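You operate a simulated robot arm through the tools that you are given. There is no shell and no other tool. Be economical: measure what you need, move in short steps, check, and stop when the job is done.

The job below is to be done with a simulated two-armed robot. You get a single attempt, and the scene is never put back.

Task
Wet the cream cloth, lay it over the fitting on the turntable and give the turntable a quarter turn.
Fine: wet it in the steel box; shut the lid, then black knob to SIDE.
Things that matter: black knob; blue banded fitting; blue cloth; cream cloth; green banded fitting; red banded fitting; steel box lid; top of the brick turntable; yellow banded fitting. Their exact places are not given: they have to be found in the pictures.

Only the result counts: the job must be done as asked and must still hold three seconds after the hand-in. Knocking over, shifting, dropping, spilling or breaking anything else fails it. A push-on lid holds only when it is set on centred and level and pressed home; a screw cap is set on level and turned clockwise until tight. Flat cloth is picked up by pressing the open fingertips on it (5 to 10 N) and closing them slowly along it; thin cloth reads only 2 to 8 mm in the jaws.

Robot
Two 7-joint arms with fingered hands on one trunk, on a base that drives. Base frame: it is fixed to the floor where the robot stands at the start and does not move with it; the origin is under the middle of the robot, x ahead of it, y to its left, z up; the surface under the hand at the start is at about z = 0.84. Lengths are in m, angles in degrees, forces in N, time in s.
The left shoulder is at the start at [0.07, 0.172, 1.302], the right one opposite. Places, roughly: black knob [0.6, -0.4, 0.9]; steel box lid [0.7, 0, 0.9]; top of the brick turntable [0.7, -0.3, 0.9]. Payload 5 kg a hand.
Tool frame (each hand has its own): the origin (TCP) lies between the finger pads and is the grasp point; the fingertips stand 0.043 m ahead of it; z points along the fingers, y is the line along which they close. Largest opening 0.144 m; the body of the gripper starts 0.05 m behind the TCP. The gripper is a hand of 5 fingers: y runs from the thumb to the fingers, the wrist lies at [-0.021, -0.124, -0.221] in the tool frame, and closing takes about 1.5 s.
Orientation is that of the tool frame in the base frame, as [roll, pitch, yaw] about the fixed x, y, z axes, in that order (R = Rz(yaw) Ry(pitch) Rx(roll)). With the fingers straight down and the wrist toward the robot, the tool's x, y and z point along [0, 1, 0], [1, 0, 0] and [0, 0, -1] of the base frame.

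Tools
- The arms move only by the tool step_arm. It takes "left_steps", "right_steps" or both (then of equal length, played together; a hand with none holds still); each is a list of rows, each a list of 7 numbers: the shift along the tool's x, y, z in units of 250 mm (1.0 is 250 mm), then the turn, a rotation vector about the tool's x, y, z in units of 45 degrees (1.0 is 45 degrees), then the finger opening in m, from 0 to 0.144. In form: [[dx, dy, dz, ax, ay, az, gripper], ...]. A call has 1 to 12 rows; each row is the pose to reach, as a shift and turn from the pose commanded when the call began, along the tool's axes at that moment. A call with a number of a shift or a turn outside -1 to 1 is refused whole. Each row takes 0.2 s and may step no farther than 0.05 m and 8.6 degrees from the row before; otherwise, or with a gripper value out of range, the whole call is refused. A pose out of reach is approached as far as the arm can. The call stops where the force on the tool passes 90 N (or 10 N more than at its start, if that is more) or the arm is blocked; 0.2 s more then pass. Each finger travels about 0.045 m/s and halts on what it meets, pressing with about 21 N; the grip force reading is that of the motor and also rises with nothing between the fingers. The clock runs only during rows and for 0.2 s after the last one: add rows that repeat a pose to give the fingers time. The reply holds the time, the measured pose of the TCP, the force on the tool along the base axes, the opening and the grip force, in the units named above and with some noise, with the torque about the TCP (base axes, N m) and any sound that the robot's microphone picked up, and new pictures: "pictures" is both (left out), scene, wrist or none (wrist: the cameras of the hands that moved).
- Cameras (640 x 400 px; columns grow to the right, rows downward): "scene" is now at [0.1414, -0.0039, 1.5392]; the picture's right is [-0.05, -1.00, 0.00], its down [-0.55, 0.03, -0.84] and it looks along [0.84, -0.04, -0.55] (base axes); focal length 264 px, centre (320, 200). "left" rides on the left gripper at [-0.086, -0.109, -0.168] in its tool frame; the picture's right is [-0.80, -0.28, 0.53], its down [0.54, -0.73, 0.42] and it looks along [0.27, 0.63, 0.73] (tool axes); focal length 275 px, centre (320, 200). "right" rides on the right gripper at [0.086, -0.108, -0.168] in its tool frame; the picture's right is [-0.80, 0.28, -0.53], its down [-0.54, -0.73, 0.42] and it looks along [-0.27, 0.63, 0.73] (tool axes); focal length 275 px, centre (320, 200).
- lift_body(by): slides the trunk up (or, below 0, down) by that many m; the arms and the scene camera ride with it, the base frame stays. It gives what a move gives, with no picture.
- roll_base(legs): drives the robot by 1 to 6 legs, each [ahead, left, turn to the left] in m, m and degrees, along the robot's own axes; the way and the turn of a leg run together, so that a leg with both is an arc; at most 1.5 m and 180 degrees a leg. The arms and the cameras ride along, it lands a little off, and it stops where it bumps. It gives what a move gives, and a new picture of the scene camera.
- set_grasp(shape, hand): the hand has 5 fingers and takes this shape, open, in about a second: jaw (thumb against the fingers, like two jaws); tri (thumb and two fingers); tip (a fingertip pinch); poke (one finger out to press); point (the index stretched); flat (the hand flat); cup (the hand cupped); fist (a fist). The gripper value then closes the fingers along that shape, each until it touches; the sizes above hold for jaw. It gives what a move gives, with no picture.
- turn_head(pan, tilt): turns the head with the scene camera to pan (to the left, within 86 degrees either way) and tilt (down, from -29 to 69), counted from straight ahead of the robot. It gives what a move gives, and a new picture of the scene camera.
- pixel_to_xyz(camera, pixels): there is no depth. For up to 12 entries [column, row, z] of the newest picture of that camera ("zoom" is the newest enlarged one), the place [x, y] in the base frame at which the ray of that pixel passes the height z, good to about 0.003 m. The clock stands still meanwhile.
- close_up(camera, box): a new picture of the part [left, top, right, bottom] of that camera's present view, enlarged. The clock stands still meanwhile.
- sign_off(): hands the job in; it is judged then, once.

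Keep the steps short. Do not move on a guess: measure, check each grasp and each placing, and mend mistakes. In all there are 80 turns and 260 pictures (those below and enlarged ones count). Leave the grippers open and the arms clear of the work at the hand-in unless told otherwise, and finish with a single line.

The tools are called after "Emit:" as name(argument=value, ...) on one line, values as JSON. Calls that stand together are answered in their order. step_arm: Moves the arms, as the interface text tells. Its arguments: {"type":"object","properties":{"left_steps":{"type":"array","items":{"type":"array","items":{"type":"number"}}},"right_steps":{"type":"array","items":{"type":"array","items":{"type":"number"}}},"pictures":{"type":"string","enum":["both","scene","wrist","none"]}},"required":[]} The other tools are called the same way: lift_body (by) slides the trunk up or down; set_grasp (shape, hand) gives the hand a shape; roll_base (legs) drives the base; turn_head (pan, tilt) turns the head that bears the scene camera; pixel_to_xyz (camera, pixels) gives the place at which the rays of pixels pass given heights; close_up (camera, box) takes an enlarged picture of a part of a camera's view; sign_off () hands the job in.

At the start:

```text
time_s: 0.0
left_tool_pos: [0.7627, 0.2605, 1.2297]
left_orientation: [-180.0, 0.0, 89.9]
left_contact_force: [0.8, -0.5, 0.2]
left_ft_torque: [-0.01, -0.01, 0.01]
left_grip_width: 0.1435
left_gripper_force: 0.1
left_shape: jaw
right_tool_pos: [0.6831, -0.46, 1.365]
right_orientation: [180.0, 0.1, 90.0]
right_contact_force: [0.1, 0.2, -0.2]
right_ft_torque: [0.04, -0.03, -0.04]
right_grip_width: 0.1435
right_gripper_force: 0.1
right_shape: jaw
trunk travel left (down, up): [-0.4, 0.54]
robot x, y, heading: [0.0031, -0.0004, -0.2]
head pan, tilt: [-2.7, 33.1]
```

scene: 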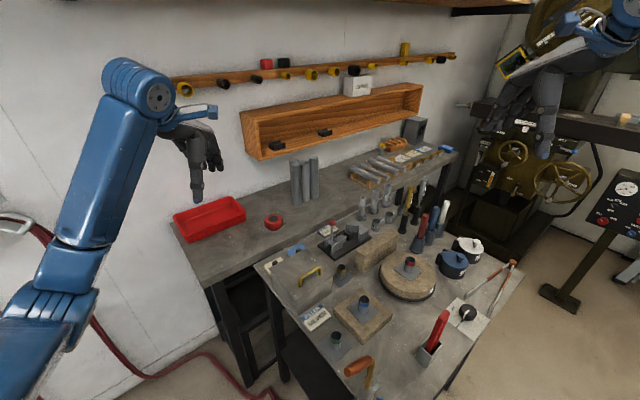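
right: 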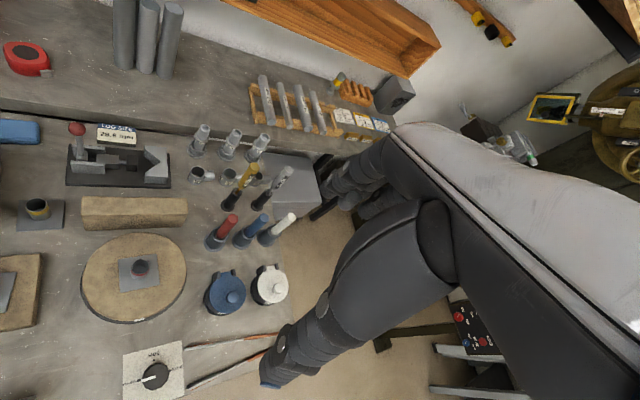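
left: 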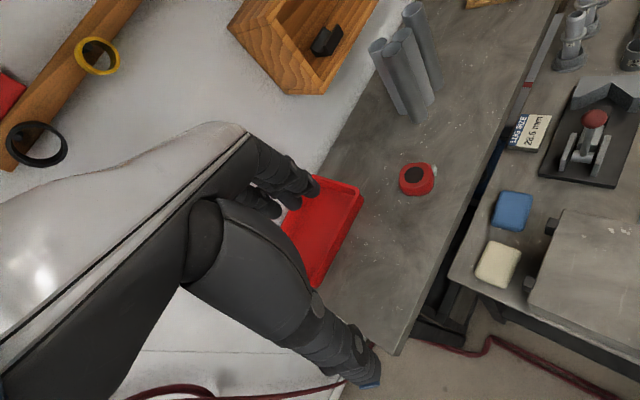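

I'll start by enlarging the work area: the steel box at (300,280), the turntable at (408,275), the knob at (467,312), and the cloths in the left camera near (500,265).

Emit:
close_up(camera="scene", box=[250, 220, 410, 320])

Emit:
close_up(camera="scene", box=[370, 230, 530, 330])

Emit:
close_up(camera="left", box=[440, 80, 640, 380])

Emit:
close_up(camera="right", box=[0, 100, 320, 400])

```text
4.00 times, centred on (330, 270) of scene
```

zoom: 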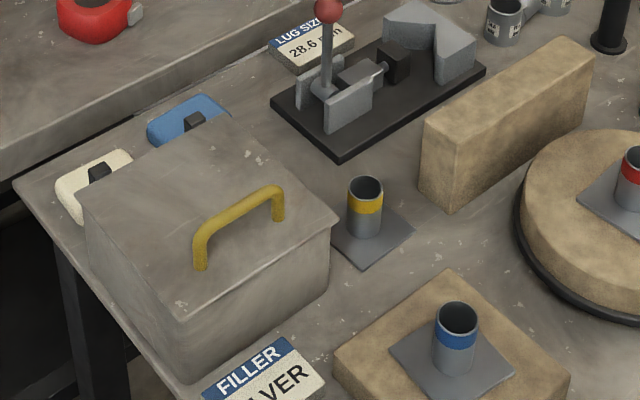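

```text
4.00 times, centred on (450, 280) of scene
```

zoom: 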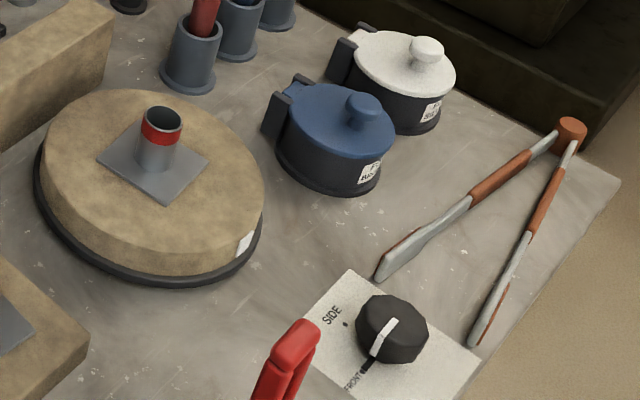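

```text
1.33 times, centred on (540, 230) of left
```

zoom: 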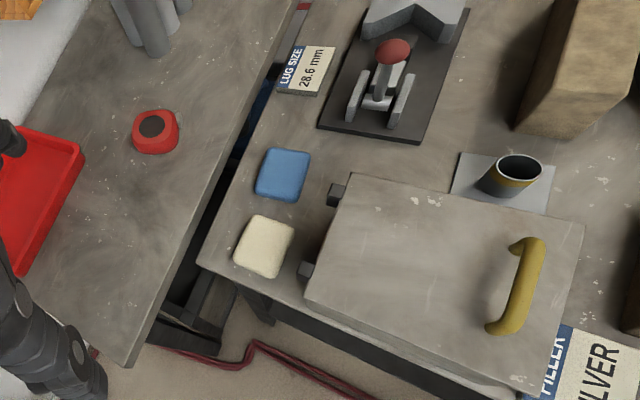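

```text
1.33 times, centred on (160, 250) of right
```

zoom: 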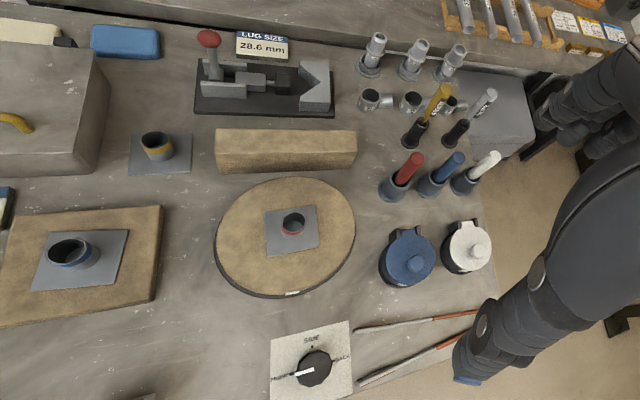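

The steel box's hinges are on its far side and its handle is on the near side. The red-banded fitting stands on the round turntable, and both cloths lie behind the box. Next I measure the main points.

Emit:
pixel_to_xyz(camera="scene", pixels=[[271, 251, 0.93], [297, 294, 0.93], [333, 274, 0.93], [308, 248, 0.93], [300, 281, 0.96], [320, 271, 0.96], [295, 311, 0.84], [296, 316, 0.84], [330, 292, 0.84], [255, 265, 0.84], [523, 275, 0.84], [470, 311, 0.87]])

Emit:
pixel_to_xyz(camera="left", pixels=[[512, 211, 0.86], [498, 264, 0.86], [531, 195, 0.86], [511, 242, 0.86], [487, 245, 0.86], [522, 249, 0.86], [506, 288, 0.86], [477, 277, 0.86], [548, 213, 0.92], [538, 296, 0.92], [542, 230, 0.91], [534, 285, 0.91]])

Emit:
pixel_to_xyz(camera="right", pixels=[[134, 281, 0.9], [139, 267, 0.95], [82, 281, 0.9], [186, 262, 0.9], [135, 234, 0.9], [134, 320, 0.9], [156, 376, 0.87], [122, 355, 0.84], [182, 343, 0.84], [145, 377, 0.87], [118, 258, 0.9], [158, 286, 0.9]])

Emit:
turn_head(pan=-10, tilt=55)

```text
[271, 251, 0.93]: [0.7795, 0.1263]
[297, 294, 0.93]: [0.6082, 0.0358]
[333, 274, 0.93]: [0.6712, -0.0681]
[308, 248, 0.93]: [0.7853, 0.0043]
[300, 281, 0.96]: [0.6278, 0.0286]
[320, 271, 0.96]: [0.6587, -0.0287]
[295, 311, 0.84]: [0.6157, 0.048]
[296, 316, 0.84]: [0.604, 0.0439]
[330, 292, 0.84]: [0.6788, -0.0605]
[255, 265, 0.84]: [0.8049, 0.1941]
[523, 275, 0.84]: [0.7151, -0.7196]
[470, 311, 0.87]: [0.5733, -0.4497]
```

```text
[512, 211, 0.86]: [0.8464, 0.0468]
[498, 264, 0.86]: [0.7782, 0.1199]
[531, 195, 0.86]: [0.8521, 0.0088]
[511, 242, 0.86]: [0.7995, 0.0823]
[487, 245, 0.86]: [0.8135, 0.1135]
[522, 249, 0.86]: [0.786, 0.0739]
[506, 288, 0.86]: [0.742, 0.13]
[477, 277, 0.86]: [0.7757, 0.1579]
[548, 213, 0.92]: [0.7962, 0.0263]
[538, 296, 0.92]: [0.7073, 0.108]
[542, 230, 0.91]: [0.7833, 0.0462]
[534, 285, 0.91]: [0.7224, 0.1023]
```

```text
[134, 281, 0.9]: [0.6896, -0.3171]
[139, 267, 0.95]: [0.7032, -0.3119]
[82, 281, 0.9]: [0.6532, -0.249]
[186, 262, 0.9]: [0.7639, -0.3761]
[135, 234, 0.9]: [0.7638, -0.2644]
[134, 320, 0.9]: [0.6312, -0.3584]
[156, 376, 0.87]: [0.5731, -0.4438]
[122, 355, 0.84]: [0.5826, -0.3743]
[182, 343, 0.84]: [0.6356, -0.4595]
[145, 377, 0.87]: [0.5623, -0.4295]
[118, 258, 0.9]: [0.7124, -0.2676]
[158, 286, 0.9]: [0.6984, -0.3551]
```

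```text
time_s: 0.9
left_tool_pos: [0.7618, 0.2597, 1.2311]
left_orientation: [-180.0, 0.0, 90.1]
left_contact_force: [-0.3, -0.4, -0.4]
left_ft_torque: [-0.01, 0.0, 0.0]
left_grip_width: 0.1435
left_gripper_force: 0.0
left_shape: jaw
right_tool_pos: [0.6824, -0.4597, 1.3658]
right_orientation: [179.9, 0.0, 89.9]
right_contact_force: [0.5, -1.5, -0.1]
right_ft_torque: [0.03, -0.03, -0.01]
right_grip_width: 0.1435
right_gripper_force: 0.0
right_shape: jaw
trunk travel left (down, up): [-0.4, 0.54]
robot x, y, heading: [-0.0002, 0.0027, 0.1]
head pan, tilt: [-10.0, 55.0]
```

scene: 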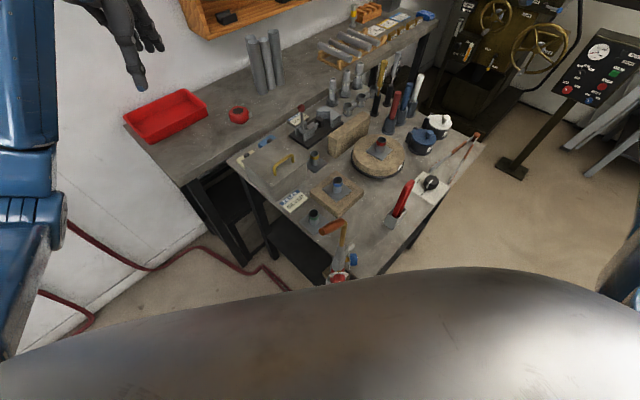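

The body hides nothing that matters here. I'll enlarge this view and measure precisely from the enlarged picture.

Emit:
close_up(camera="scene", box=[225, 110, 385, 210])

Emit:
close_up(camera="left", box=[440, 150, 640, 320])

```text
4.00 times, centred on (305, 160) of scene
```

zoom: 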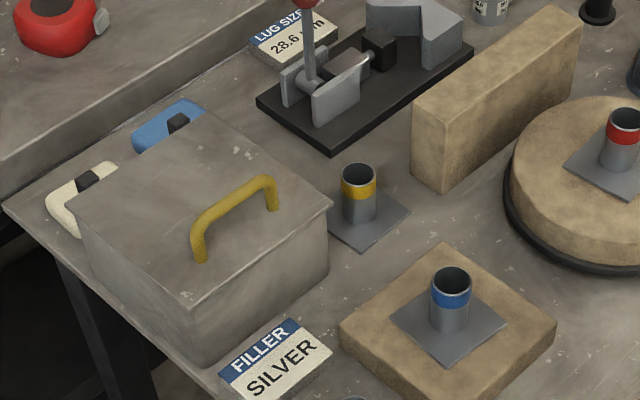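

```text
2.35 times, centred on (540, 235) of left
```

zoom: 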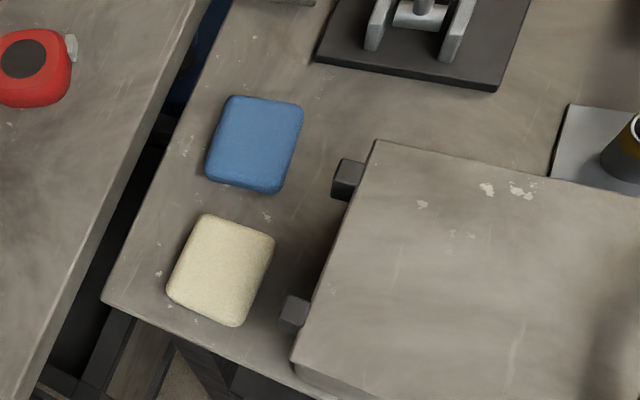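

Emit:
pixel_to_xyz(camera="zoom", pixels=[[103, 300, 0.84], [222, 268, 0.85], [205, 214, 0.85], [275, 240, 0.85], [235, 327, 0.85], [167, 285, 0.85], [255, 145, 0.85], [346, 180, 0.93], [293, 315, 0.93], [376, 141, 0.93], [292, 365, 0.93], [376, 141, 0.95]])

Emit:
close_up(camera="scene", box=[225, 110, 385, 210])

```text
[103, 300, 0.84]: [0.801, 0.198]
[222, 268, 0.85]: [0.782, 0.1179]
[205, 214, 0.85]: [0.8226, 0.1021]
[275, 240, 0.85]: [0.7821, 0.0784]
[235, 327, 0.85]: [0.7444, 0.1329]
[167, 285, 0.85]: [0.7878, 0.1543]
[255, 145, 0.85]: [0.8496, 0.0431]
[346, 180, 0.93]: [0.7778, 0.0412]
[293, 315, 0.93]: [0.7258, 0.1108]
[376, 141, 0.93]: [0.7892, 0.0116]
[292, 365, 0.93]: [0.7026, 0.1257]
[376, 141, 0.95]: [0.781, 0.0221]
```

```text
4.00 times, centred on (305, 160) of scene
```

zoom: 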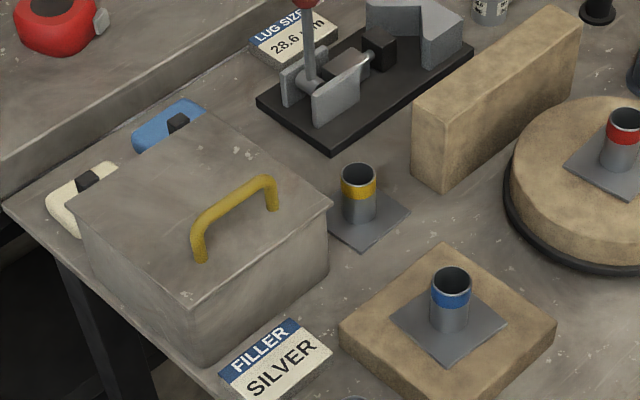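

Emit:
pixel_to_xyz(camera="zoom", pixels=[[5, 205, 0.84], [70, 203, 0.93], [190, 305, 0.93], [332, 200, 0.93], [203, 107, 0.93], [203, 107, 0.95], [190, 305, 0.95], [205, 366, 0.84], [326, 270, 0.84], [198, 235, 0.97], [270, 183, 0.97], [200, 262, 0.93]])

Emit:
pixel_to_xyz(camera="zoom", pixels=[[65, 190, 0.85], [85, 178, 0.93], [178, 120, 0.93], [273, 210, 0.93], [359, 168, 0.91], [450, 275, 0.94], [400, 335, 0.87], [626, 112, 0.95], [585, 168, 0.9], [510, 150, 0.9], [410, 110, 0.94], [550, 20, 0.94]])

```text
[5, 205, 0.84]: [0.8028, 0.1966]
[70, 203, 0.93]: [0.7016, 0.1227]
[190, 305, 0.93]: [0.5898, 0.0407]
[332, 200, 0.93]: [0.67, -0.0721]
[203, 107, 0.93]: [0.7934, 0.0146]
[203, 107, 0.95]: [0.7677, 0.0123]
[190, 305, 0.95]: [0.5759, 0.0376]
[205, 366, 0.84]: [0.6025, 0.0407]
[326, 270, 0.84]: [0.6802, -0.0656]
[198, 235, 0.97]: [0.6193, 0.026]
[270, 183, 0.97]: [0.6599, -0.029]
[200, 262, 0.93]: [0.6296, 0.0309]
```

```text
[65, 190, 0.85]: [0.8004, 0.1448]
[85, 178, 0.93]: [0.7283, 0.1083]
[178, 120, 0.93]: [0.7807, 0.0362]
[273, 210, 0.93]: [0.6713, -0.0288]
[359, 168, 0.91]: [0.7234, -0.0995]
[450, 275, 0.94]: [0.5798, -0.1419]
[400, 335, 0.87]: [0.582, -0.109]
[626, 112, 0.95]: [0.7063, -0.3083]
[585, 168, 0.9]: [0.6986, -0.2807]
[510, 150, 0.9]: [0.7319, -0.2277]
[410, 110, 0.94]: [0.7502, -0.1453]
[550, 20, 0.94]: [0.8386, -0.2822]
```

Two cameras agree on these heights and places:
- Table top: z = 0.84.
- Lid top: z = 0.93, with its sides turned about 37°.
- Lid handle: about (0.645, 0.0, 0.965).
- Cream cloth: centred at (0.782, 0.118).

Now I move the left hand above the cream cloth, with the TCP at z of about 1.0.

Emit:
step_arm(left_steps=[[-0.1, 0.02, 0.15, 0, 0, 0, 0.1], [-0.2, 0.04, 0.3, 0, 0, 0, 0.08], [-0.3, 0.05, 0.45, 0, 0, 0, 0.06], [-0.4, 0.06, 0.6, 0, 0, 0, 0.05], [-0.5, 0.07, 0.75, 0, 0, 0, 0.05], [-0.57, 0.08, 0.88, 0, 0, 0, 0.05], [-0.57, 0.08, 0.92, 0, 0, 0, 0.05]])

Emit:
turn_head(pan=0, tilt=45)

```text
time_s: 2.5
left_tool_pos: [0.7827, 0.1172, 0.9962]
left_orientation: [180.0, 0.1, 89.9]
left_contact_force: [0.0, -0.5, 0.6]
left_ft_torque: [-0.02, 0.0, -0.01]
left_grip_width: 0.0504
left_gripper_force: 0.1
left_shape: jaw
right_tool_pos: [0.6836, -0.46, 1.3655]
right_orientation: [-180.0, 0.1, 90.0]
right_contact_force: [-0.2, 0.2, 1.1]
right_ft_torque: [0.01, -0.02, 0.0]
right_grip_width: 0.1438
right_gripper_force: 0.0
right_shape: jaw
trunk travel left (down, up): [-0.4, 0.54]
robot x, y, heading: [0.0, -0.0024, -0.2]
head pan, tilt: [-10.0, 55.0]
```

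scene: 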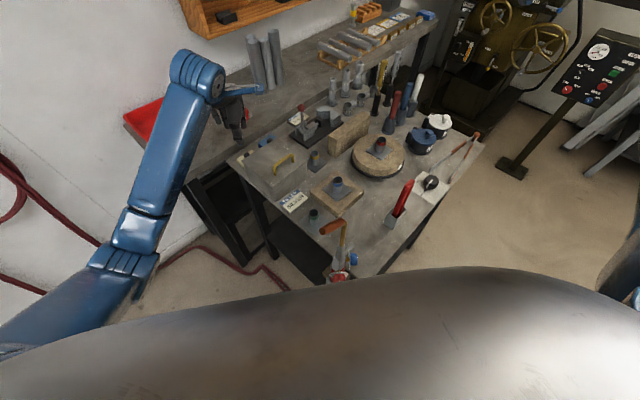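
left: 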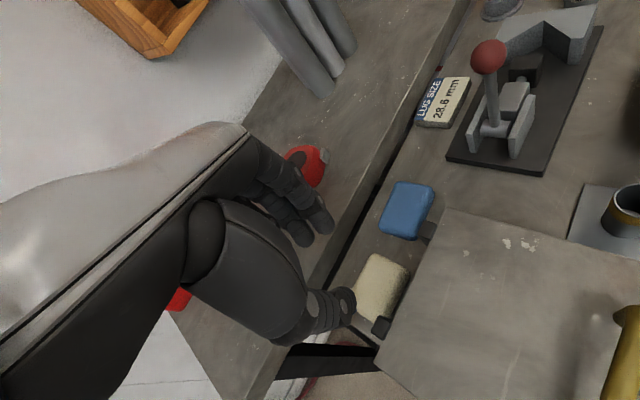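

```text
time_s: 3.2
left_tool_pos: [0.7848, 0.1177, 0.9955]
left_orientation: [-179.9, 0.1, 90.0]
left_contact_force: [0.0, -0.2, -1.0]
left_ft_torque: [0.0, -0.02, 0.0]
left_grip_width: 0.0504
left_gripper_force: 0.0
left_shape: jaw
right_tool_pos: [0.6832, -0.4599, 1.3651]
right_orientation: [180.0, 0.0, 90.0]
right_contact_force: [-0.5, 0.6, 0.2]
right_ft_torque: [-0.02, 0.03, 0.0]
right_grip_width: 0.1438
right_gripper_force: 0.1
right_shape: jaw
trunk travel left (down, up): [-0.4, 0.54]
robot x, y, heading: [-0.0021, -0.0003, 0.0]
head pan, tilt: [0.0, 45.0]
```

scene: 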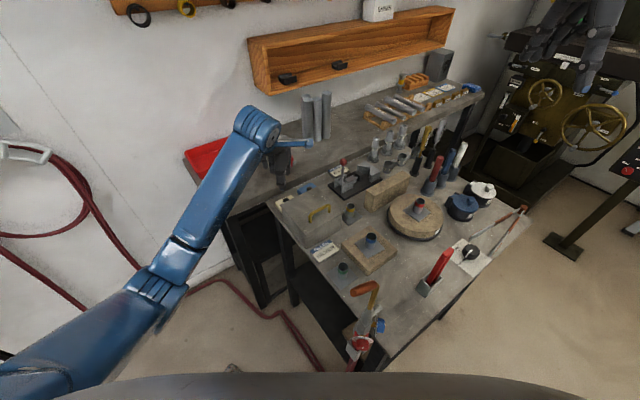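

The hand hangs above the cloth. I'll check the cloth centre again from this nearer view, then descend with small steps.

Emit:
close_up(camera="left", box=[280, 200, 480, 350])

Emit:
pixel_to_xyz(camera="left", pixels=[[381, 287, 0.85], [372, 254, 0.85], [410, 267, 0.85], [408, 210, 0.85]])

Emit:
close_up(camera="scene", box=[240, 120, 400, 250])

```text
2.67 times, centred on (380, 275) of left
```

zoom: 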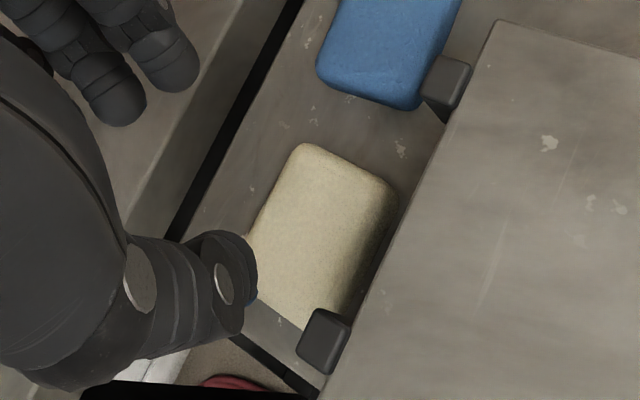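

```text
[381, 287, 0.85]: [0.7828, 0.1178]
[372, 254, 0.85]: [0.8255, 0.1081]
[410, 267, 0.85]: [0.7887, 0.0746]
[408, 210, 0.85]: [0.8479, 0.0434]
```

```text
3.08 times, centred on (320, 185) of scene
```

zoom: 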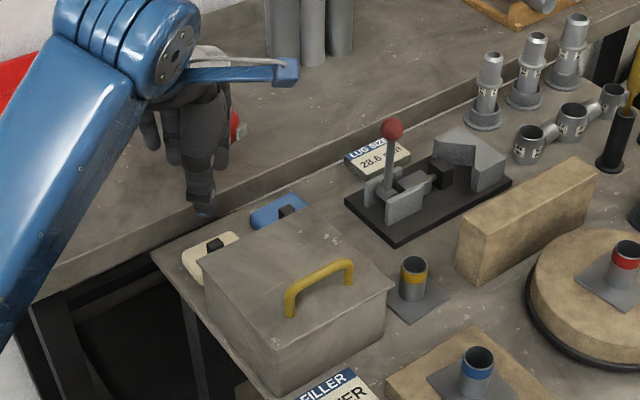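

The fingers form a wide row. I'll yaw the hand +37° so that row runs parallel to the gap and the bench edge, which keeps it clear of the bench. I'll also lower it slightly.

Emit:
step_arm(left_steps=[[0, 0, 0, 0, 0, -0.17, 0.05], [0, 0, 0, 0, 0, -0.34, 0.05], [0, 0, 0, 0, 0, -0.51, 0.05], [0, 0, 0, 0, 0, -0.67, 0.05], [0, 0, 0, 0, 0, -0.82, 0.05], [0, 0, 0.16, 0, 0, -0.82, 0.05], [0, 0, 0.24, 0, 0, -0.82, 0.05], [0, 0, 0.24, 0, 0, -0.82, 0.05]])

Emit:
close_up(camera="scene", box=[240, 120, 360, 250])

Emit:
close_up(camera="left", box=[240, 180, 480, 370])

```text
time_s: 5.0
left_tool_pos: [0.7819, 0.1181, 0.9407]
left_orientation: [179.9, -0.1, 126.8]
left_contact_force: [1.2, 1.0, -0.1]
left_ft_torque: [0.0, 0.01, 0.02]
left_grip_width: 0.0498
left_gripper_force: 0.0
left_shape: jaw
right_tool_pos: [0.6835, -0.4601, 1.3648]
right_orientation: [-180.0, 0.0, 90.0]
right_contact_force: [0.5, 0.3, 0.2]
right_ft_torque: [-0.01, 0.0, 0.02]
right_grip_width: 0.1435
right_gripper_force: 0.1
right_shape: jaw
trunk travel left (down, up): [-0.4, 0.54]
robot x, y, heading: [-0.0018, -0.0042, -0.0]
head pan, tilt: [0.0, 45.0]
```

scene: 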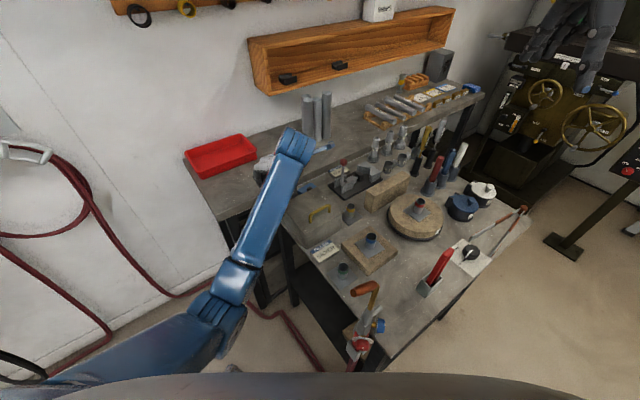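
left: 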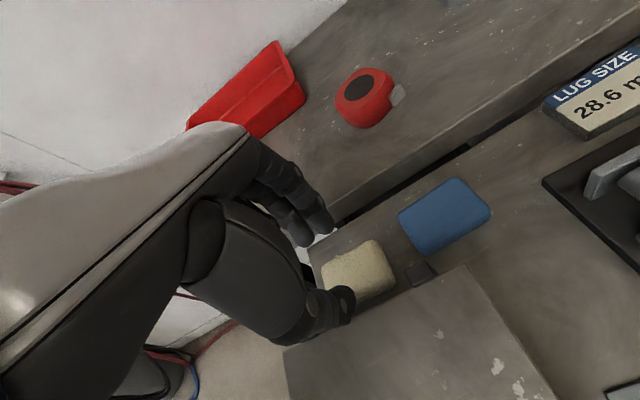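

```text
3.08 times, centred on (300, 185) of scene
```

zoom: 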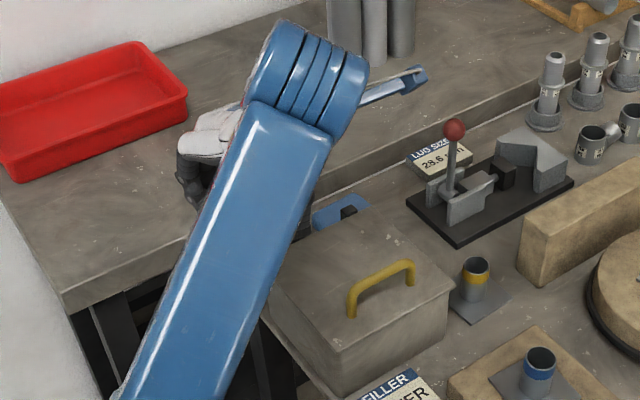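

```text
2.11 times, centred on (360, 275) of left
```

zoom: 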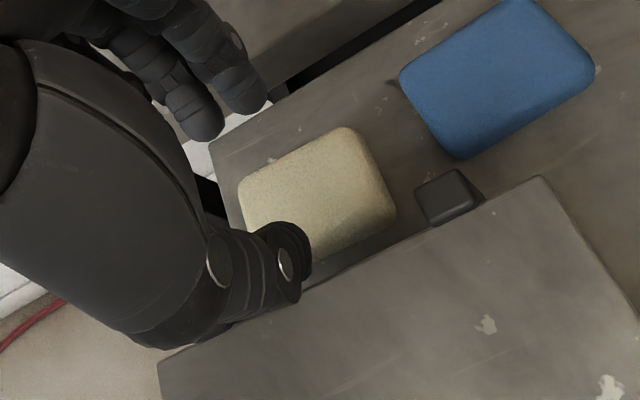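

Alignment is good. I'll lower the fingertips to about z = 0.862, just above the cloth.

Emit:
step_arm(left_steps=[[0, 0, 0.08, 0, 0, 0, 0.05], [0, 0, 0.14, 0, 0, 0, 0.05], [0, 0, 0.14, 0, 0, 0, 0.05]], pictures="wrist")

Emit:
close_up(camera="left", box=[240, 180, 480, 370])

```text
time_s: 5.8
left_tool_pos: [0.783, 0.1189, 0.9073]
left_orientation: [179.9, 0.1, 127.0]
left_contact_force: [19.3, 17.2, 20.6]
left_ft_torque: [-0.95, 1.2, -0.07]
left_grip_width: 0.0439
left_gripper_force: 0.0
left_shape: jaw
right_tool_pos: [0.6836, -0.4573, 1.3651]
right_orientation: [-180.0, 0.1, 90.0]
right_contact_force: [0.9, 0.9, 0.1]
right_ft_torque: [-0.01, 0.03, 0.0]
right_grip_width: 0.1433
right_gripper_force: 0.1
right_shape: jaw
trunk travel left (down, up): [-0.4, 0.54]
robot x, y, heading: [0.0011, 0.001, 0.0]
head pan, tilt: [0.0, 45.0]
```

left: 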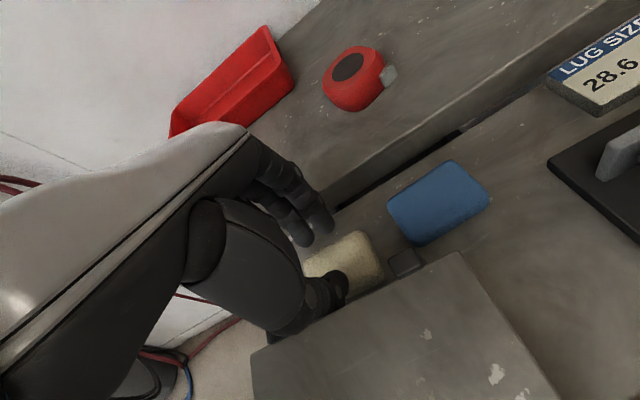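

```text
2.11 times, centred on (360, 275) of left
```

zoom: 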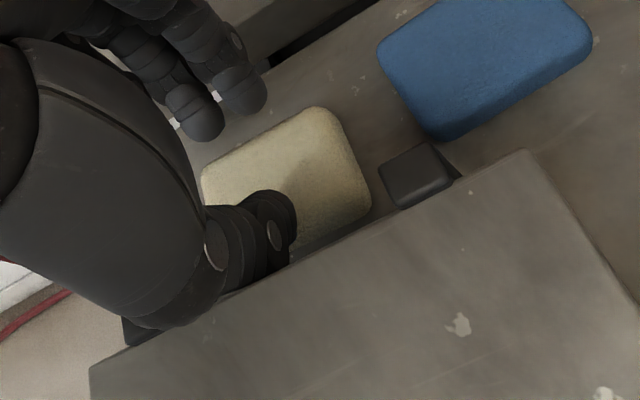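

The force points along +u, away from the box, so the thumb side is touching the lid edge. I'll back straight up, then turn the hand so the wrist points to the free left end of the table (yaw about 37°), which keeps the hand clear of the box.

Emit:
step_arm(left_steps=[[0, 0.02, -0.1, 0, 0, 0, 0.05], [0, 0.02, -0.25, 0, 0, 0, 0.05], [0, 0, -0.4, 0, 0, 0, 0.05], [0, 0, -0.4, 0, 0, 0.17, 0.05], [0, 0, -0.4, 0, 0, 0.34, 0.05], [0, 0, -0.4, 0, 0, 0.51, 0.05], [0, 0, -0.4, 0, 0, 0.68, 0.05], [0, 0, -0.4, 0, 0, 0.85, 0.05], [0, 0, -0.4, 0, 0, 1.0, 0.05]], pictures="none")

Emit:
step_arm(left_steps=[[0, 0, 0, 0, 0, 0.17, 0.05], [0, 0, 0, 0, 0, 0.34, 0.05], [0, 0, 0, 0, 0, 0.51, 0.05], [0, 0, 0, 0, 0, 0.68, 0.05], [0, 0, 0, 0, 0, 0.85, 0.05], [0, 0, 0, 0, 0, 1.0, 0.05], [0, 0, 0, 0, 0, 1.0, 0.05]])

Emit:
close_up(camera="left", box=[240, 180, 480, 370])

```text
time_s: 7.8
left_tool_pos: [0.7831, 0.1169, 1.0063]
left_orientation: [-179.8, 0.0, 81.7]
left_contact_force: [-0.3, 0.6, 0.0]
left_ft_torque: [0.0, -0.02, -0.01]
left_grip_width: 0.0501
left_gripper_force: 0.0
left_shape: jaw
right_tool_pos: [0.6834, -0.4592, 1.3647]
right_orientation: [-179.9, -0.1, 90.0]
right_contact_force: [0.6, 0.2, 0.4]
right_ft_torque: [-0.01, -0.01, 0.02]
right_grip_width: 0.1435
right_gripper_force: 0.1
right_shape: jaw
trunk travel left (down, up): [-0.4, 0.54]
robot x, y, heading: [-0.0009, 0.0008, -0.1]
head pan, tilt: [0.0, 45.0]
```

```text
time_s: 9.4
left_tool_pos: [0.7819, 0.1174, 1.0047]
left_orientation: [-179.9, 0.0, 36.8]
left_contact_force: [-0.7, 0.2, -0.4]
left_ft_torque: [0.02, 0.04, 0.01]
left_grip_width: 0.05
left_gripper_force: 0.0
left_shape: jaw
right_tool_pos: [0.6829, -0.461, 1.3641]
right_orientation: [-179.9, -0.1, 90.1]
right_contact_force: [0.5, 0.2, -0.1]
right_ft_torque: [0.01, -0.03, -0.03]
right_grip_width: 0.1435
right_gripper_force: 0.2
right_shape: jaw
trunk travel left (down, up): [-0.4, 0.54]
robot x, y, heading: [-0.0003, -0.0004, -0.1]
head pan, tilt: [0.0, 45.0]
```

scene: 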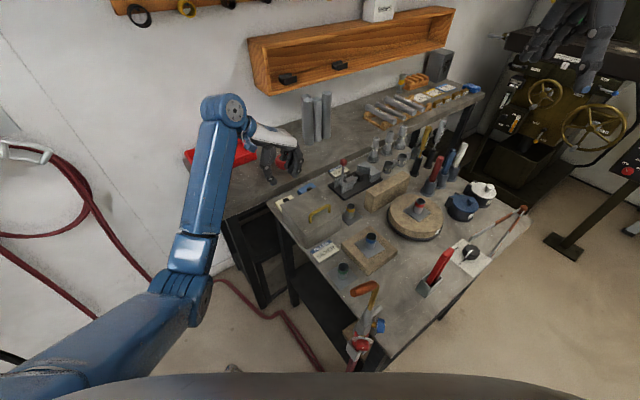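
left: 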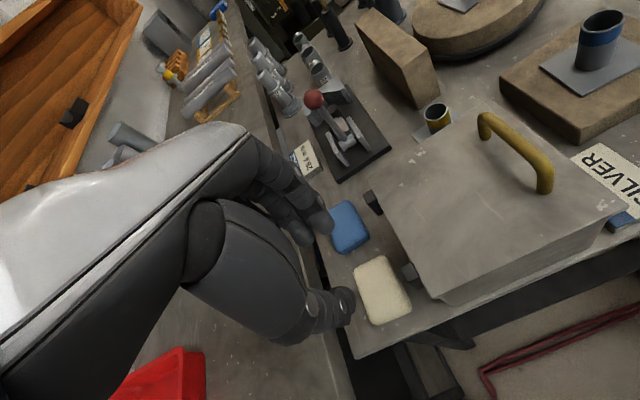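

```text
2.11 times, centred on (360, 275) of left
```

zoom: 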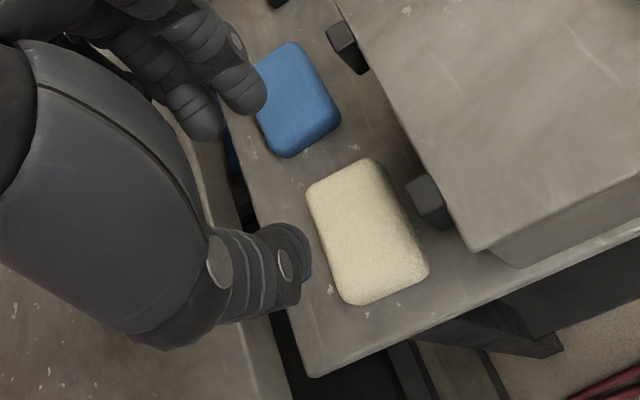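

The hand now comes in from the left, clear of the box. I'll re-measure the cloth and lower to a TCP height of about 0.91.

Emit:
pixel_to_xyz(camera="zoom", pixels=[[367, 232, 0.855], [308, 185, 0.855], [385, 160, 0.855], [428, 272, 0.855], [352, 305, 0.855], [298, 98, 0.855]])

Emit:
step_arm(left_steps=[[0, 0, 0.1, 0, 0, 0, 0.05], [0, 0, 0.2, 0, 0, 0, 0.05], [0, 0, 0.3, 0, 0, 0, 0.05], [0, 0, 0.37, 0, 0, 0, 0.05], [0, 0, 0.37, 0, 0, 0, 0.05]])

Emit:
close_up(camera="left", box=[240, 180, 480, 370])

Emit:
close_up(camera="scene", box=[220, 130, 340, 250])

```text
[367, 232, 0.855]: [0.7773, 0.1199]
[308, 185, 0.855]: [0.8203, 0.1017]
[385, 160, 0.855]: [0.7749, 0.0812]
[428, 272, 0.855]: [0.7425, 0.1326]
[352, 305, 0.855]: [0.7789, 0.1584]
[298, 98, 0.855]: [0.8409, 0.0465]
```

```text
time_s: 10.6
left_tool_pos: [0.7831, 0.1196, 0.9146]
left_orientation: [-180.0, 0.1, 36.9]
left_contact_force: [-0.3, -1.4, -0.2]
left_ft_torque: [0.01, 0.01, 0.01]
left_grip_width: 0.0498
left_gripper_force: 0.1
left_shape: jaw
right_tool_pos: [0.6837, -0.4596, 1.3642]
right_orientation: [-180.0, 0.0, 90.0]
right_contact_force: [-1.1, -0.5, -0.6]
right_ft_torque: [0.0, 0.01, 0.01]
right_grip_width: 0.1434
right_gripper_force: 0.0
right_shape: jaw
trunk travel left (down, up): [-0.4, 0.54]
robot x, y, heading: [-0.0013, -0.0005, 0.2]
head pan, tilt: [0.0, 45.0]
```

scene: 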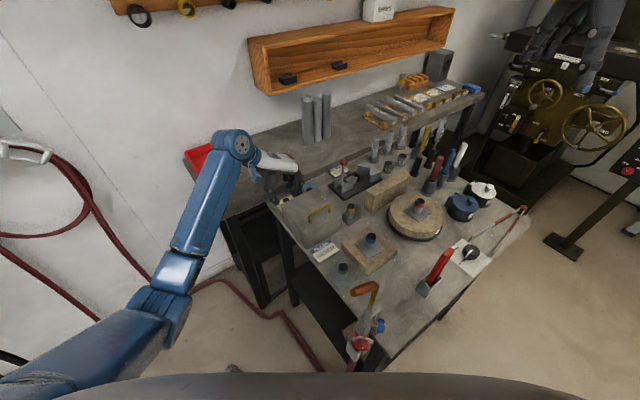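
left: 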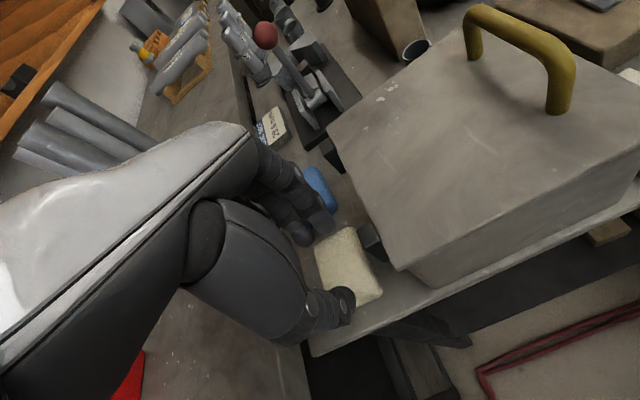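

```text
2.11 times, centred on (360, 275) of left
```

zoom: 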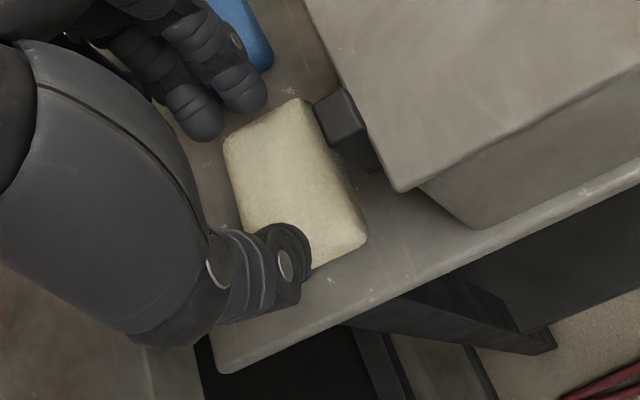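

```text
3.33 times, centred on (280, 190) of scene
```

zoom: 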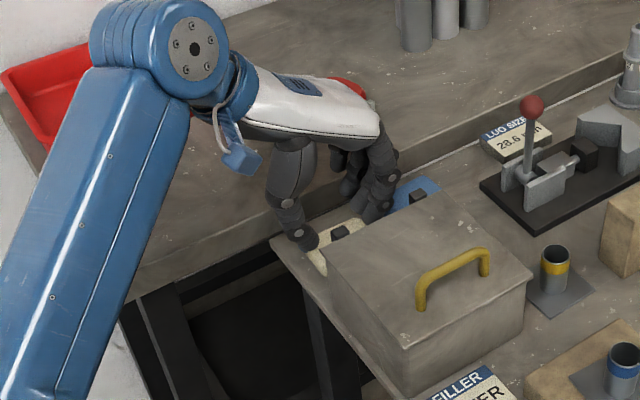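

No contact yet. I'll go down in small steps, reading the force each time.

Emit:
step_arm(left_steps=[[0, 0, 0.03, 0, 0, 0, 0.05], [0, 0, 0.03, 0, 0, 0, 0.05]], pictures="none")

Emit:
step_arm(left_steps=[[0, 0, 0.016, 0, 0, 0, 0.05], [0, 0, 0.016, 0, 0, 0, 0.05]], pictures="none")

Emit:
step_arm(left_steps=[[0, 0, 0.012, 0, 0, 0, 0.05], [0, 0, 0.012, 0, 0, 0, 0.05]], pictures="wrist")

```text
time_s: 11.2
left_tool_pos: [0.7809, 0.1182, 0.9066]
left_orientation: [179.9, -0.1, 36.9]
left_contact_force: [3.1, -1.3, 9.2]
left_ft_torque: [-0.21, -0.33, 0.06]
left_grip_width: 0.0506
left_gripper_force: 0.1
left_shape: jaw
right_tool_pos: [0.6819, -0.461, 1.3644]
right_orientation: [180.0, 0.0, 90.0]
right_contact_force: [1.0, -0.5, 0.4]
right_ft_torque: [-0.03, -0.01, 0.0]
right_grip_width: 0.1438
right_gripper_force: 0.1
right_shape: jaw
trunk travel left (down, up): [-0.4, 0.54]
robot x, y, heading: [0.0044, 0.0018, 0.0]
head pan, tilt: [0.0, 45.0]
```

```text
time_s: 11.8
left_tool_pos: [0.7823, 0.1174, 0.9052]
left_orientation: [179.8, -0.1, 36.9]
left_contact_force: [2.9, 1.9, 28.4]
left_ft_torque: [-0.1, -0.36, 0.09]
left_grip_width: 0.0535
left_gripper_force: 6.3
left_shape: jaw
right_tool_pos: [0.68, -0.4592, 1.3653]
right_orientation: [179.9, 0.0, 90.1]
right_contact_force: [0.1, 0.1, -0.4]
right_ft_torque: [0.0, -0.01, -0.02]
right_grip_width: 0.1436
right_gripper_force: 0.1
right_shape: jaw
trunk travel left (down, up): [-0.4, 0.54]
robot x, y, heading: [-0.0003, -0.0005, 0.0]
head pan, tilt: [0.0, 45.0]
```

```text
time_s: 12.4
left_tool_pos: [0.7796, 0.1169, 0.9059]
left_orientation: [179.6, -0.2, 37.1]
left_contact_force: [3.5, 5.2, 50.0]
left_ft_torque: [-0.22, -0.39, 0.29]
left_grip_width: 0.0489
left_gripper_force: 21.0
left_shape: jaw
right_tool_pos: [0.6785, -0.4591, 1.3678]
right_orientation: [179.8, 0.0, 90.0]
right_contact_force: [-0.1, -0.4, 0.5]
right_ft_torque: [0.02, 0.02, 0.03]
right_grip_width: 0.1435
right_gripper_force: 0.1
right_shape: jaw
trunk travel left (down, up): [-0.4, 0.54]
robot x, y, heading: [-0.0008, -0.0005, -0.1]
head pan, tilt: [0.0, 45.0]
```

left: 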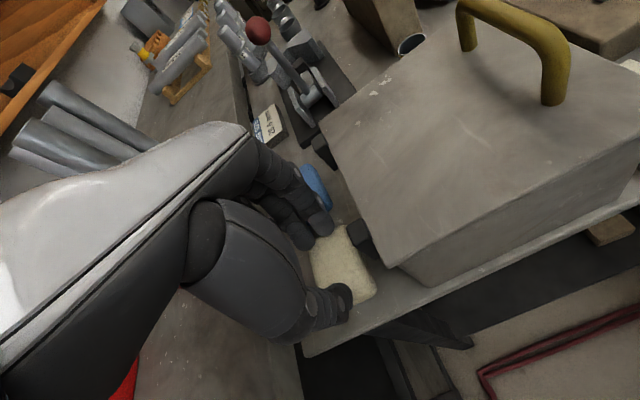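

The force is 50 N, which is too much. First contact came at a TCP height of about 0.907. I'll back off 7 mm to get a light press, then close slowly.

Emit:
step_arm(left_steps=[[0, 0, -0.028, 0, 0, 0, 0.05], [0, 0, -0.028, 0, 0, 0, 0.05]], pictures="none")

Emit:
step_arm(left_steps=[[0, 0, 0, 0, 0, 0, 0.046], [0, 0, 0, 0, 0, 0, 0.042], [0, 0, 0, 0, 0, 0, 0.038], [0, 0, 0, 0, 0, 0, 0.034]], pictures="wrist")

Emit:
close_up(camera="left", box=[240, 180, 480, 370])

```text
time_s: 13.0
left_tool_pos: [0.7802, 0.1174, 0.9039]
left_orientation: [-179.8, 0.0, 37.0]
left_contact_force: [3.7, 7.1, 19.0]
left_ft_torque: [-0.18, -0.39, 0.21]
left_grip_width: 0.0472
left_gripper_force: 21.0
left_shape: jaw
right_tool_pos: [0.6811, -0.4592, 1.3662]
right_orientation: [179.9, 0.0, 90.0]
right_contact_force: [0.0, -0.3, 0.1]
right_ft_torque: [-0.03, -0.02, -0.04]
right_grip_width: 0.1435
right_gripper_force: 0.0
right_shape: jaw
trunk travel left (down, up): [-0.4, 0.54]
robot x, y, heading: [0.0011, -0.0021, 0.1]
head pan, tilt: [0.0, 45.0]
```

```text
time_s: 14.0
left_tool_pos: [0.7797, 0.1169, 0.9066]
left_orientation: [-180.0, 0.0, 36.9]
left_contact_force: [-2.1, 3.9, 8.4]
left_ft_torque: [-0.12, -0.02, 0.02]
left_grip_width: 0.0332
left_gripper_force: 21.2
left_shape: jaw
right_tool_pos: [0.6814, -0.4588, 1.3651]
right_orientation: [-179.9, 0.0, 90.0]
right_contact_force: [1.4, 0.0, 0.5]
right_ft_torque: [0.0, 0.01, 0.01]
right_grip_width: 0.1432
right_gripper_force: 0.1
right_shape: jaw
trunk travel left (down, up): [-0.4, 0.54]
robot x, y, heading: [0.0014, -0.0026, -0.1]
head pan, tilt: [0.0, 45.0]
```

left: 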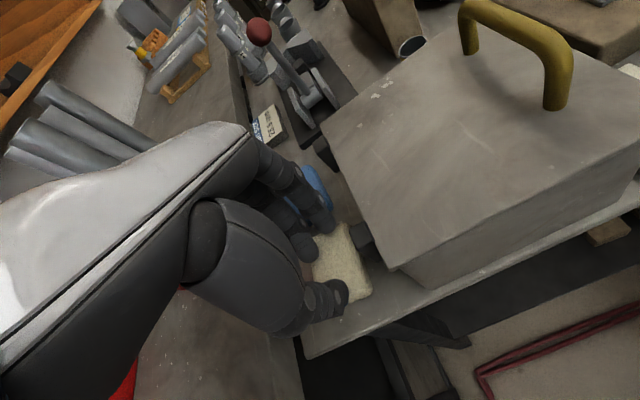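

```text
2.11 times, centred on (360, 275) of left
```

zoom: 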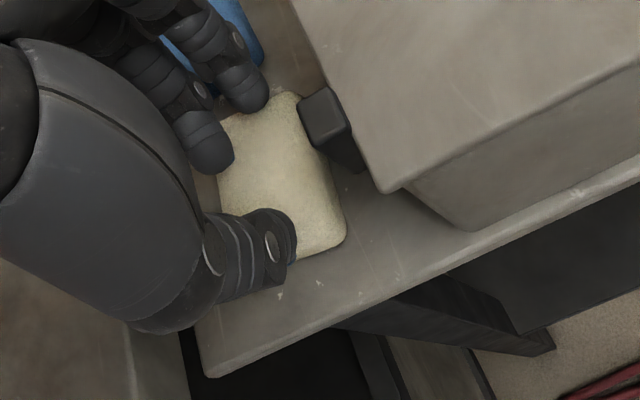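

The force is now 8 N. The fingers are sliding inward along the cloth, so I continue closing slowly.

Emit:
step_arm(left_steps=[[0, 0, 0.004, 0, 0, 0, 0.028], [0, 0, 0.004, 0, 0, 0, 0.022], [0, 0, 0.004, 0, 0, 0, 0.016], [0, 0, 0.004, 0, 0, 0, 0.01], [0, 0, 0.004, 0, 0, 0, 0.004], [0, 0, 0.004, 0, 0, 0, 0.0], [0, 0, 0.004, 0, 0, 0, 0.0]], pictures="wrist")

Emit:
close_up(camera="left", box=[240, 180, 480, 370])

```text
time_s: 15.6
left_tool_pos: [0.7802, 0.1168, 0.9066]
left_orientation: [179.9, -0.1, 36.9]
left_contact_force: [-1.5, 3.0, 13.0]
left_ft_torque: [-0.26, -0.06, 0.05]
left_grip_width: 0.0304
left_gripper_force: 20.7
left_shape: jaw
right_tool_pos: [0.6817, -0.4606, 1.3654]
right_orientation: [180.0, 0.0, 90.0]
right_contact_force: [-0.6, 0.5, 0.2]
right_ft_torque: [0.02, -0.01, -0.03]
right_grip_width: 0.1434
right_gripper_force: 0.0
right_shape: jaw
trunk travel left (down, up): [-0.4, 0.54]
robot x, y, heading: [-0.0032, 0.0033, -0.1]
head pan, tilt: [0.0, 45.0]
```

left: 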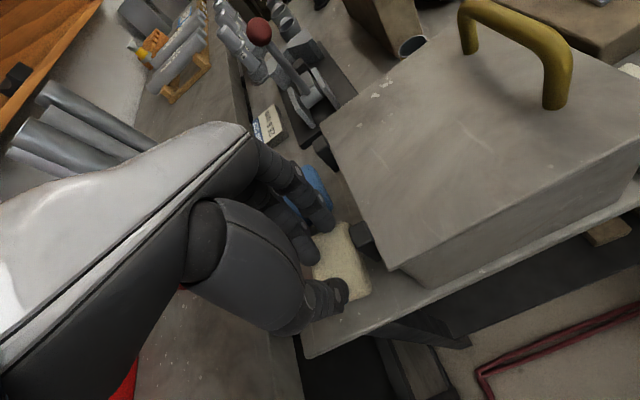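

```text
2.11 times, centred on (360, 275) of left
```

zoom: 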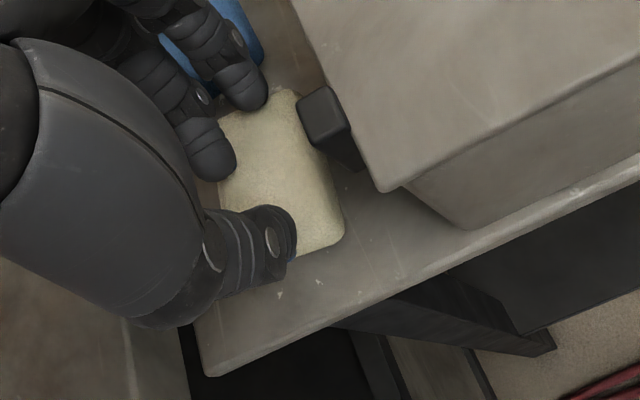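

The fingers halted at 30 mm with 20.7 N, possibly holding the pad. I'll lift 20 mm and look.

Emit:
step_arm(left_steps=[[0, 0, -0.04, 0, 0, 0, 0.0], [0, 0, -0.08, 0, 0, 0, 0.0], [0, 0, -0.08, 0, 0, 0, 0.0]], pictures="wrist")

Emit:
close_up(camera="left", box=[240, 180, 480, 370])

Emit:
close_up(camera="scene", box=[220, 130, 340, 250])

```text
time_s: 16.4
left_tool_pos: [0.7811, 0.1164, 0.9223]
left_orientation: [-180.0, 0.1, 36.9]
left_contact_force: [-0.7, 0.4, -0.9]
left_ft_torque: [-0.05, 0.02, -0.01]
left_grip_width: 0.0297
left_gripper_force: 21.1
left_shape: jaw
right_tool_pos: [0.6842, -0.4609, 1.365]
right_orientation: [180.0, 0.1, 90.0]
right_contact_force: [0.0, 0.5, -0.5]
right_ft_torque: [0.0, 0.0, 0.01]
right_grip_width: 0.1435
right_gripper_force: 0.0
right_shape: jaw
trunk travel left (down, up): [-0.4, 0.54]
robot x, y, heading: [-0.0021, 0.0004, 0.1]
head pan, tilt: [0.0, 45.0]
```

left: 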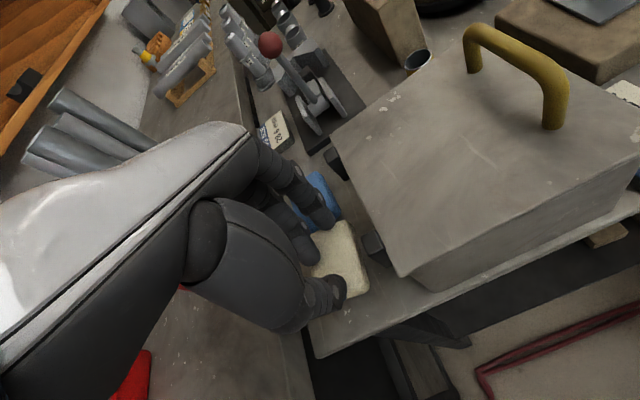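

```text
2.11 times, centred on (360, 275) of left
```

zoom: 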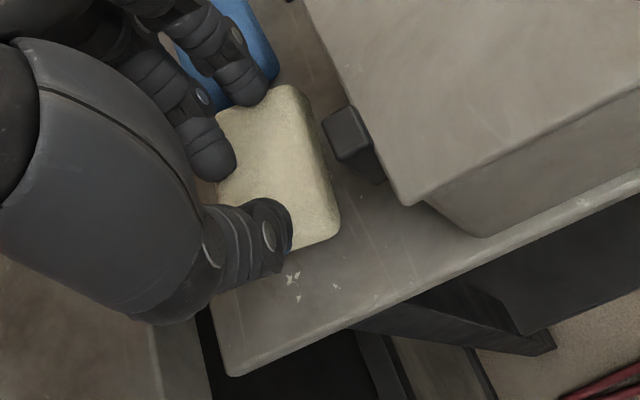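

```text
3.33 times, centred on (280, 190) of scene
```

zoom: 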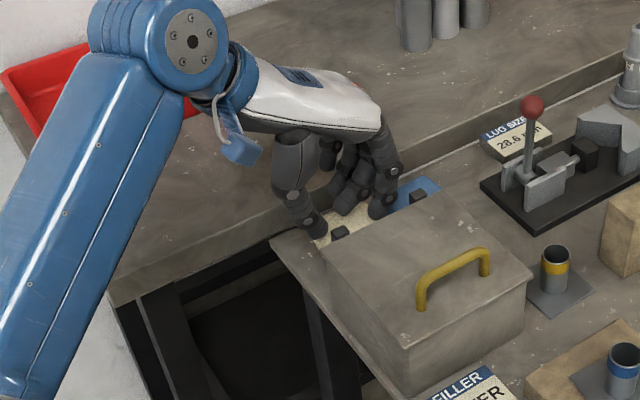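

The cloth rose with the hand: the hinge and the table marks shifted in the view, but the cloth stayed between the fingers. I'll lift farther and check again.

Emit:
step_arm(left_steps=[[0, 0, -0.12, 0, 0, 0, 0.0], [0, 0, -0.25, 0, 0, 0, 0.0], [0, 0, -0.4, 0, 0, 0, 0.0], [0, 0, -0.55, 0, 0, 0, 0.0], [0, 0, -0.7, 0, 0, 0, 0.0], [0, 0, -0.85, 0, 0, 0, 0.0], [0, 0, -1.0, 0, 0, 0, 0.0]])

Emit:
close_up(camera="left", box=[240, 180, 480, 370])

Emit:
close_up(camera="scene", box=[220, 130, 340, 250])

```text
time_s: 18.0
left_tool_pos: [0.7827, 0.1179, 1.1757]
left_orientation: [-180.0, 0.0, 36.9]
left_contact_force: [0.1, -0.6, -0.2]
left_ft_torque: [0.0, -0.02, -0.01]
left_grip_width: 0.0297
left_gripper_force: 20.7
left_shape: jaw
right_tool_pos: [0.6837, -0.4593, 1.3658]
right_orientation: [-180.0, 0.0, 90.0]
right_contact_force: [-0.2, -0.4, 0.3]
right_ft_torque: [-0.01, -0.03, 0.03]
right_grip_width: 0.1438
right_gripper_force: 0.0
right_shape: jaw
trunk travel left (down, up): [-0.4, 0.54]
robot x, y, heading: [0.0026, 0.0001, -0.1]
head pan, tilt: [0.0, 45.0]
```

scene: 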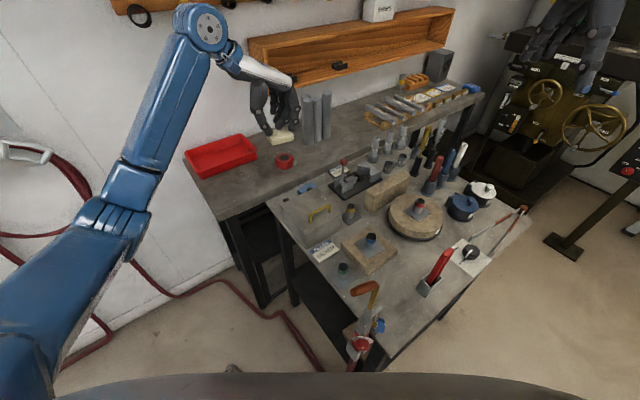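
left: 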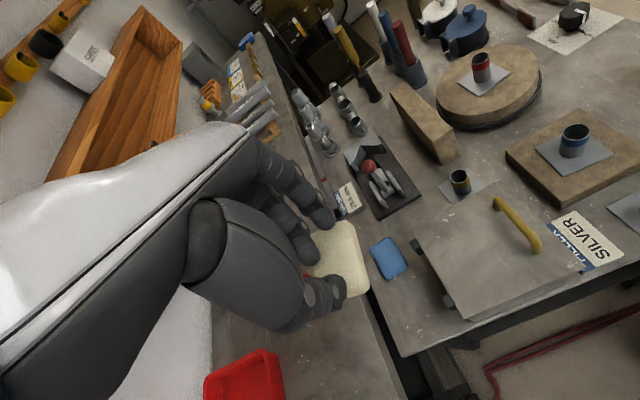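

```text
2.11 times, centred on (360, 275) of left
```

zoom: 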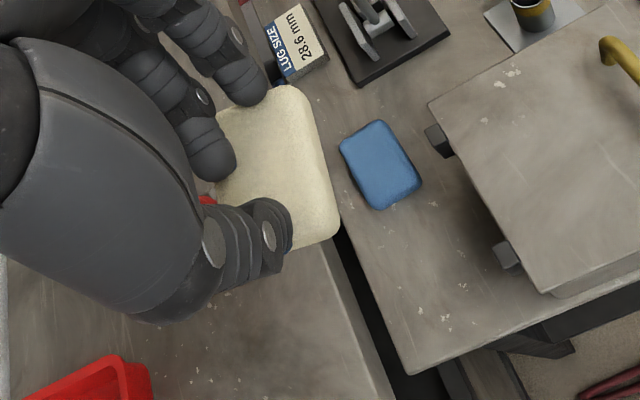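

```text
3.33 times, centred on (280, 190) of scene
```

zoom: 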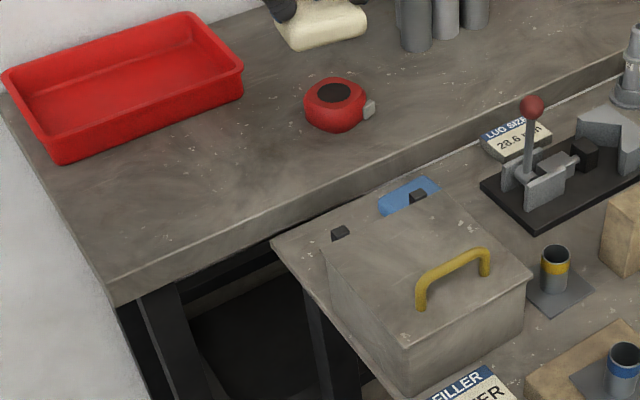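

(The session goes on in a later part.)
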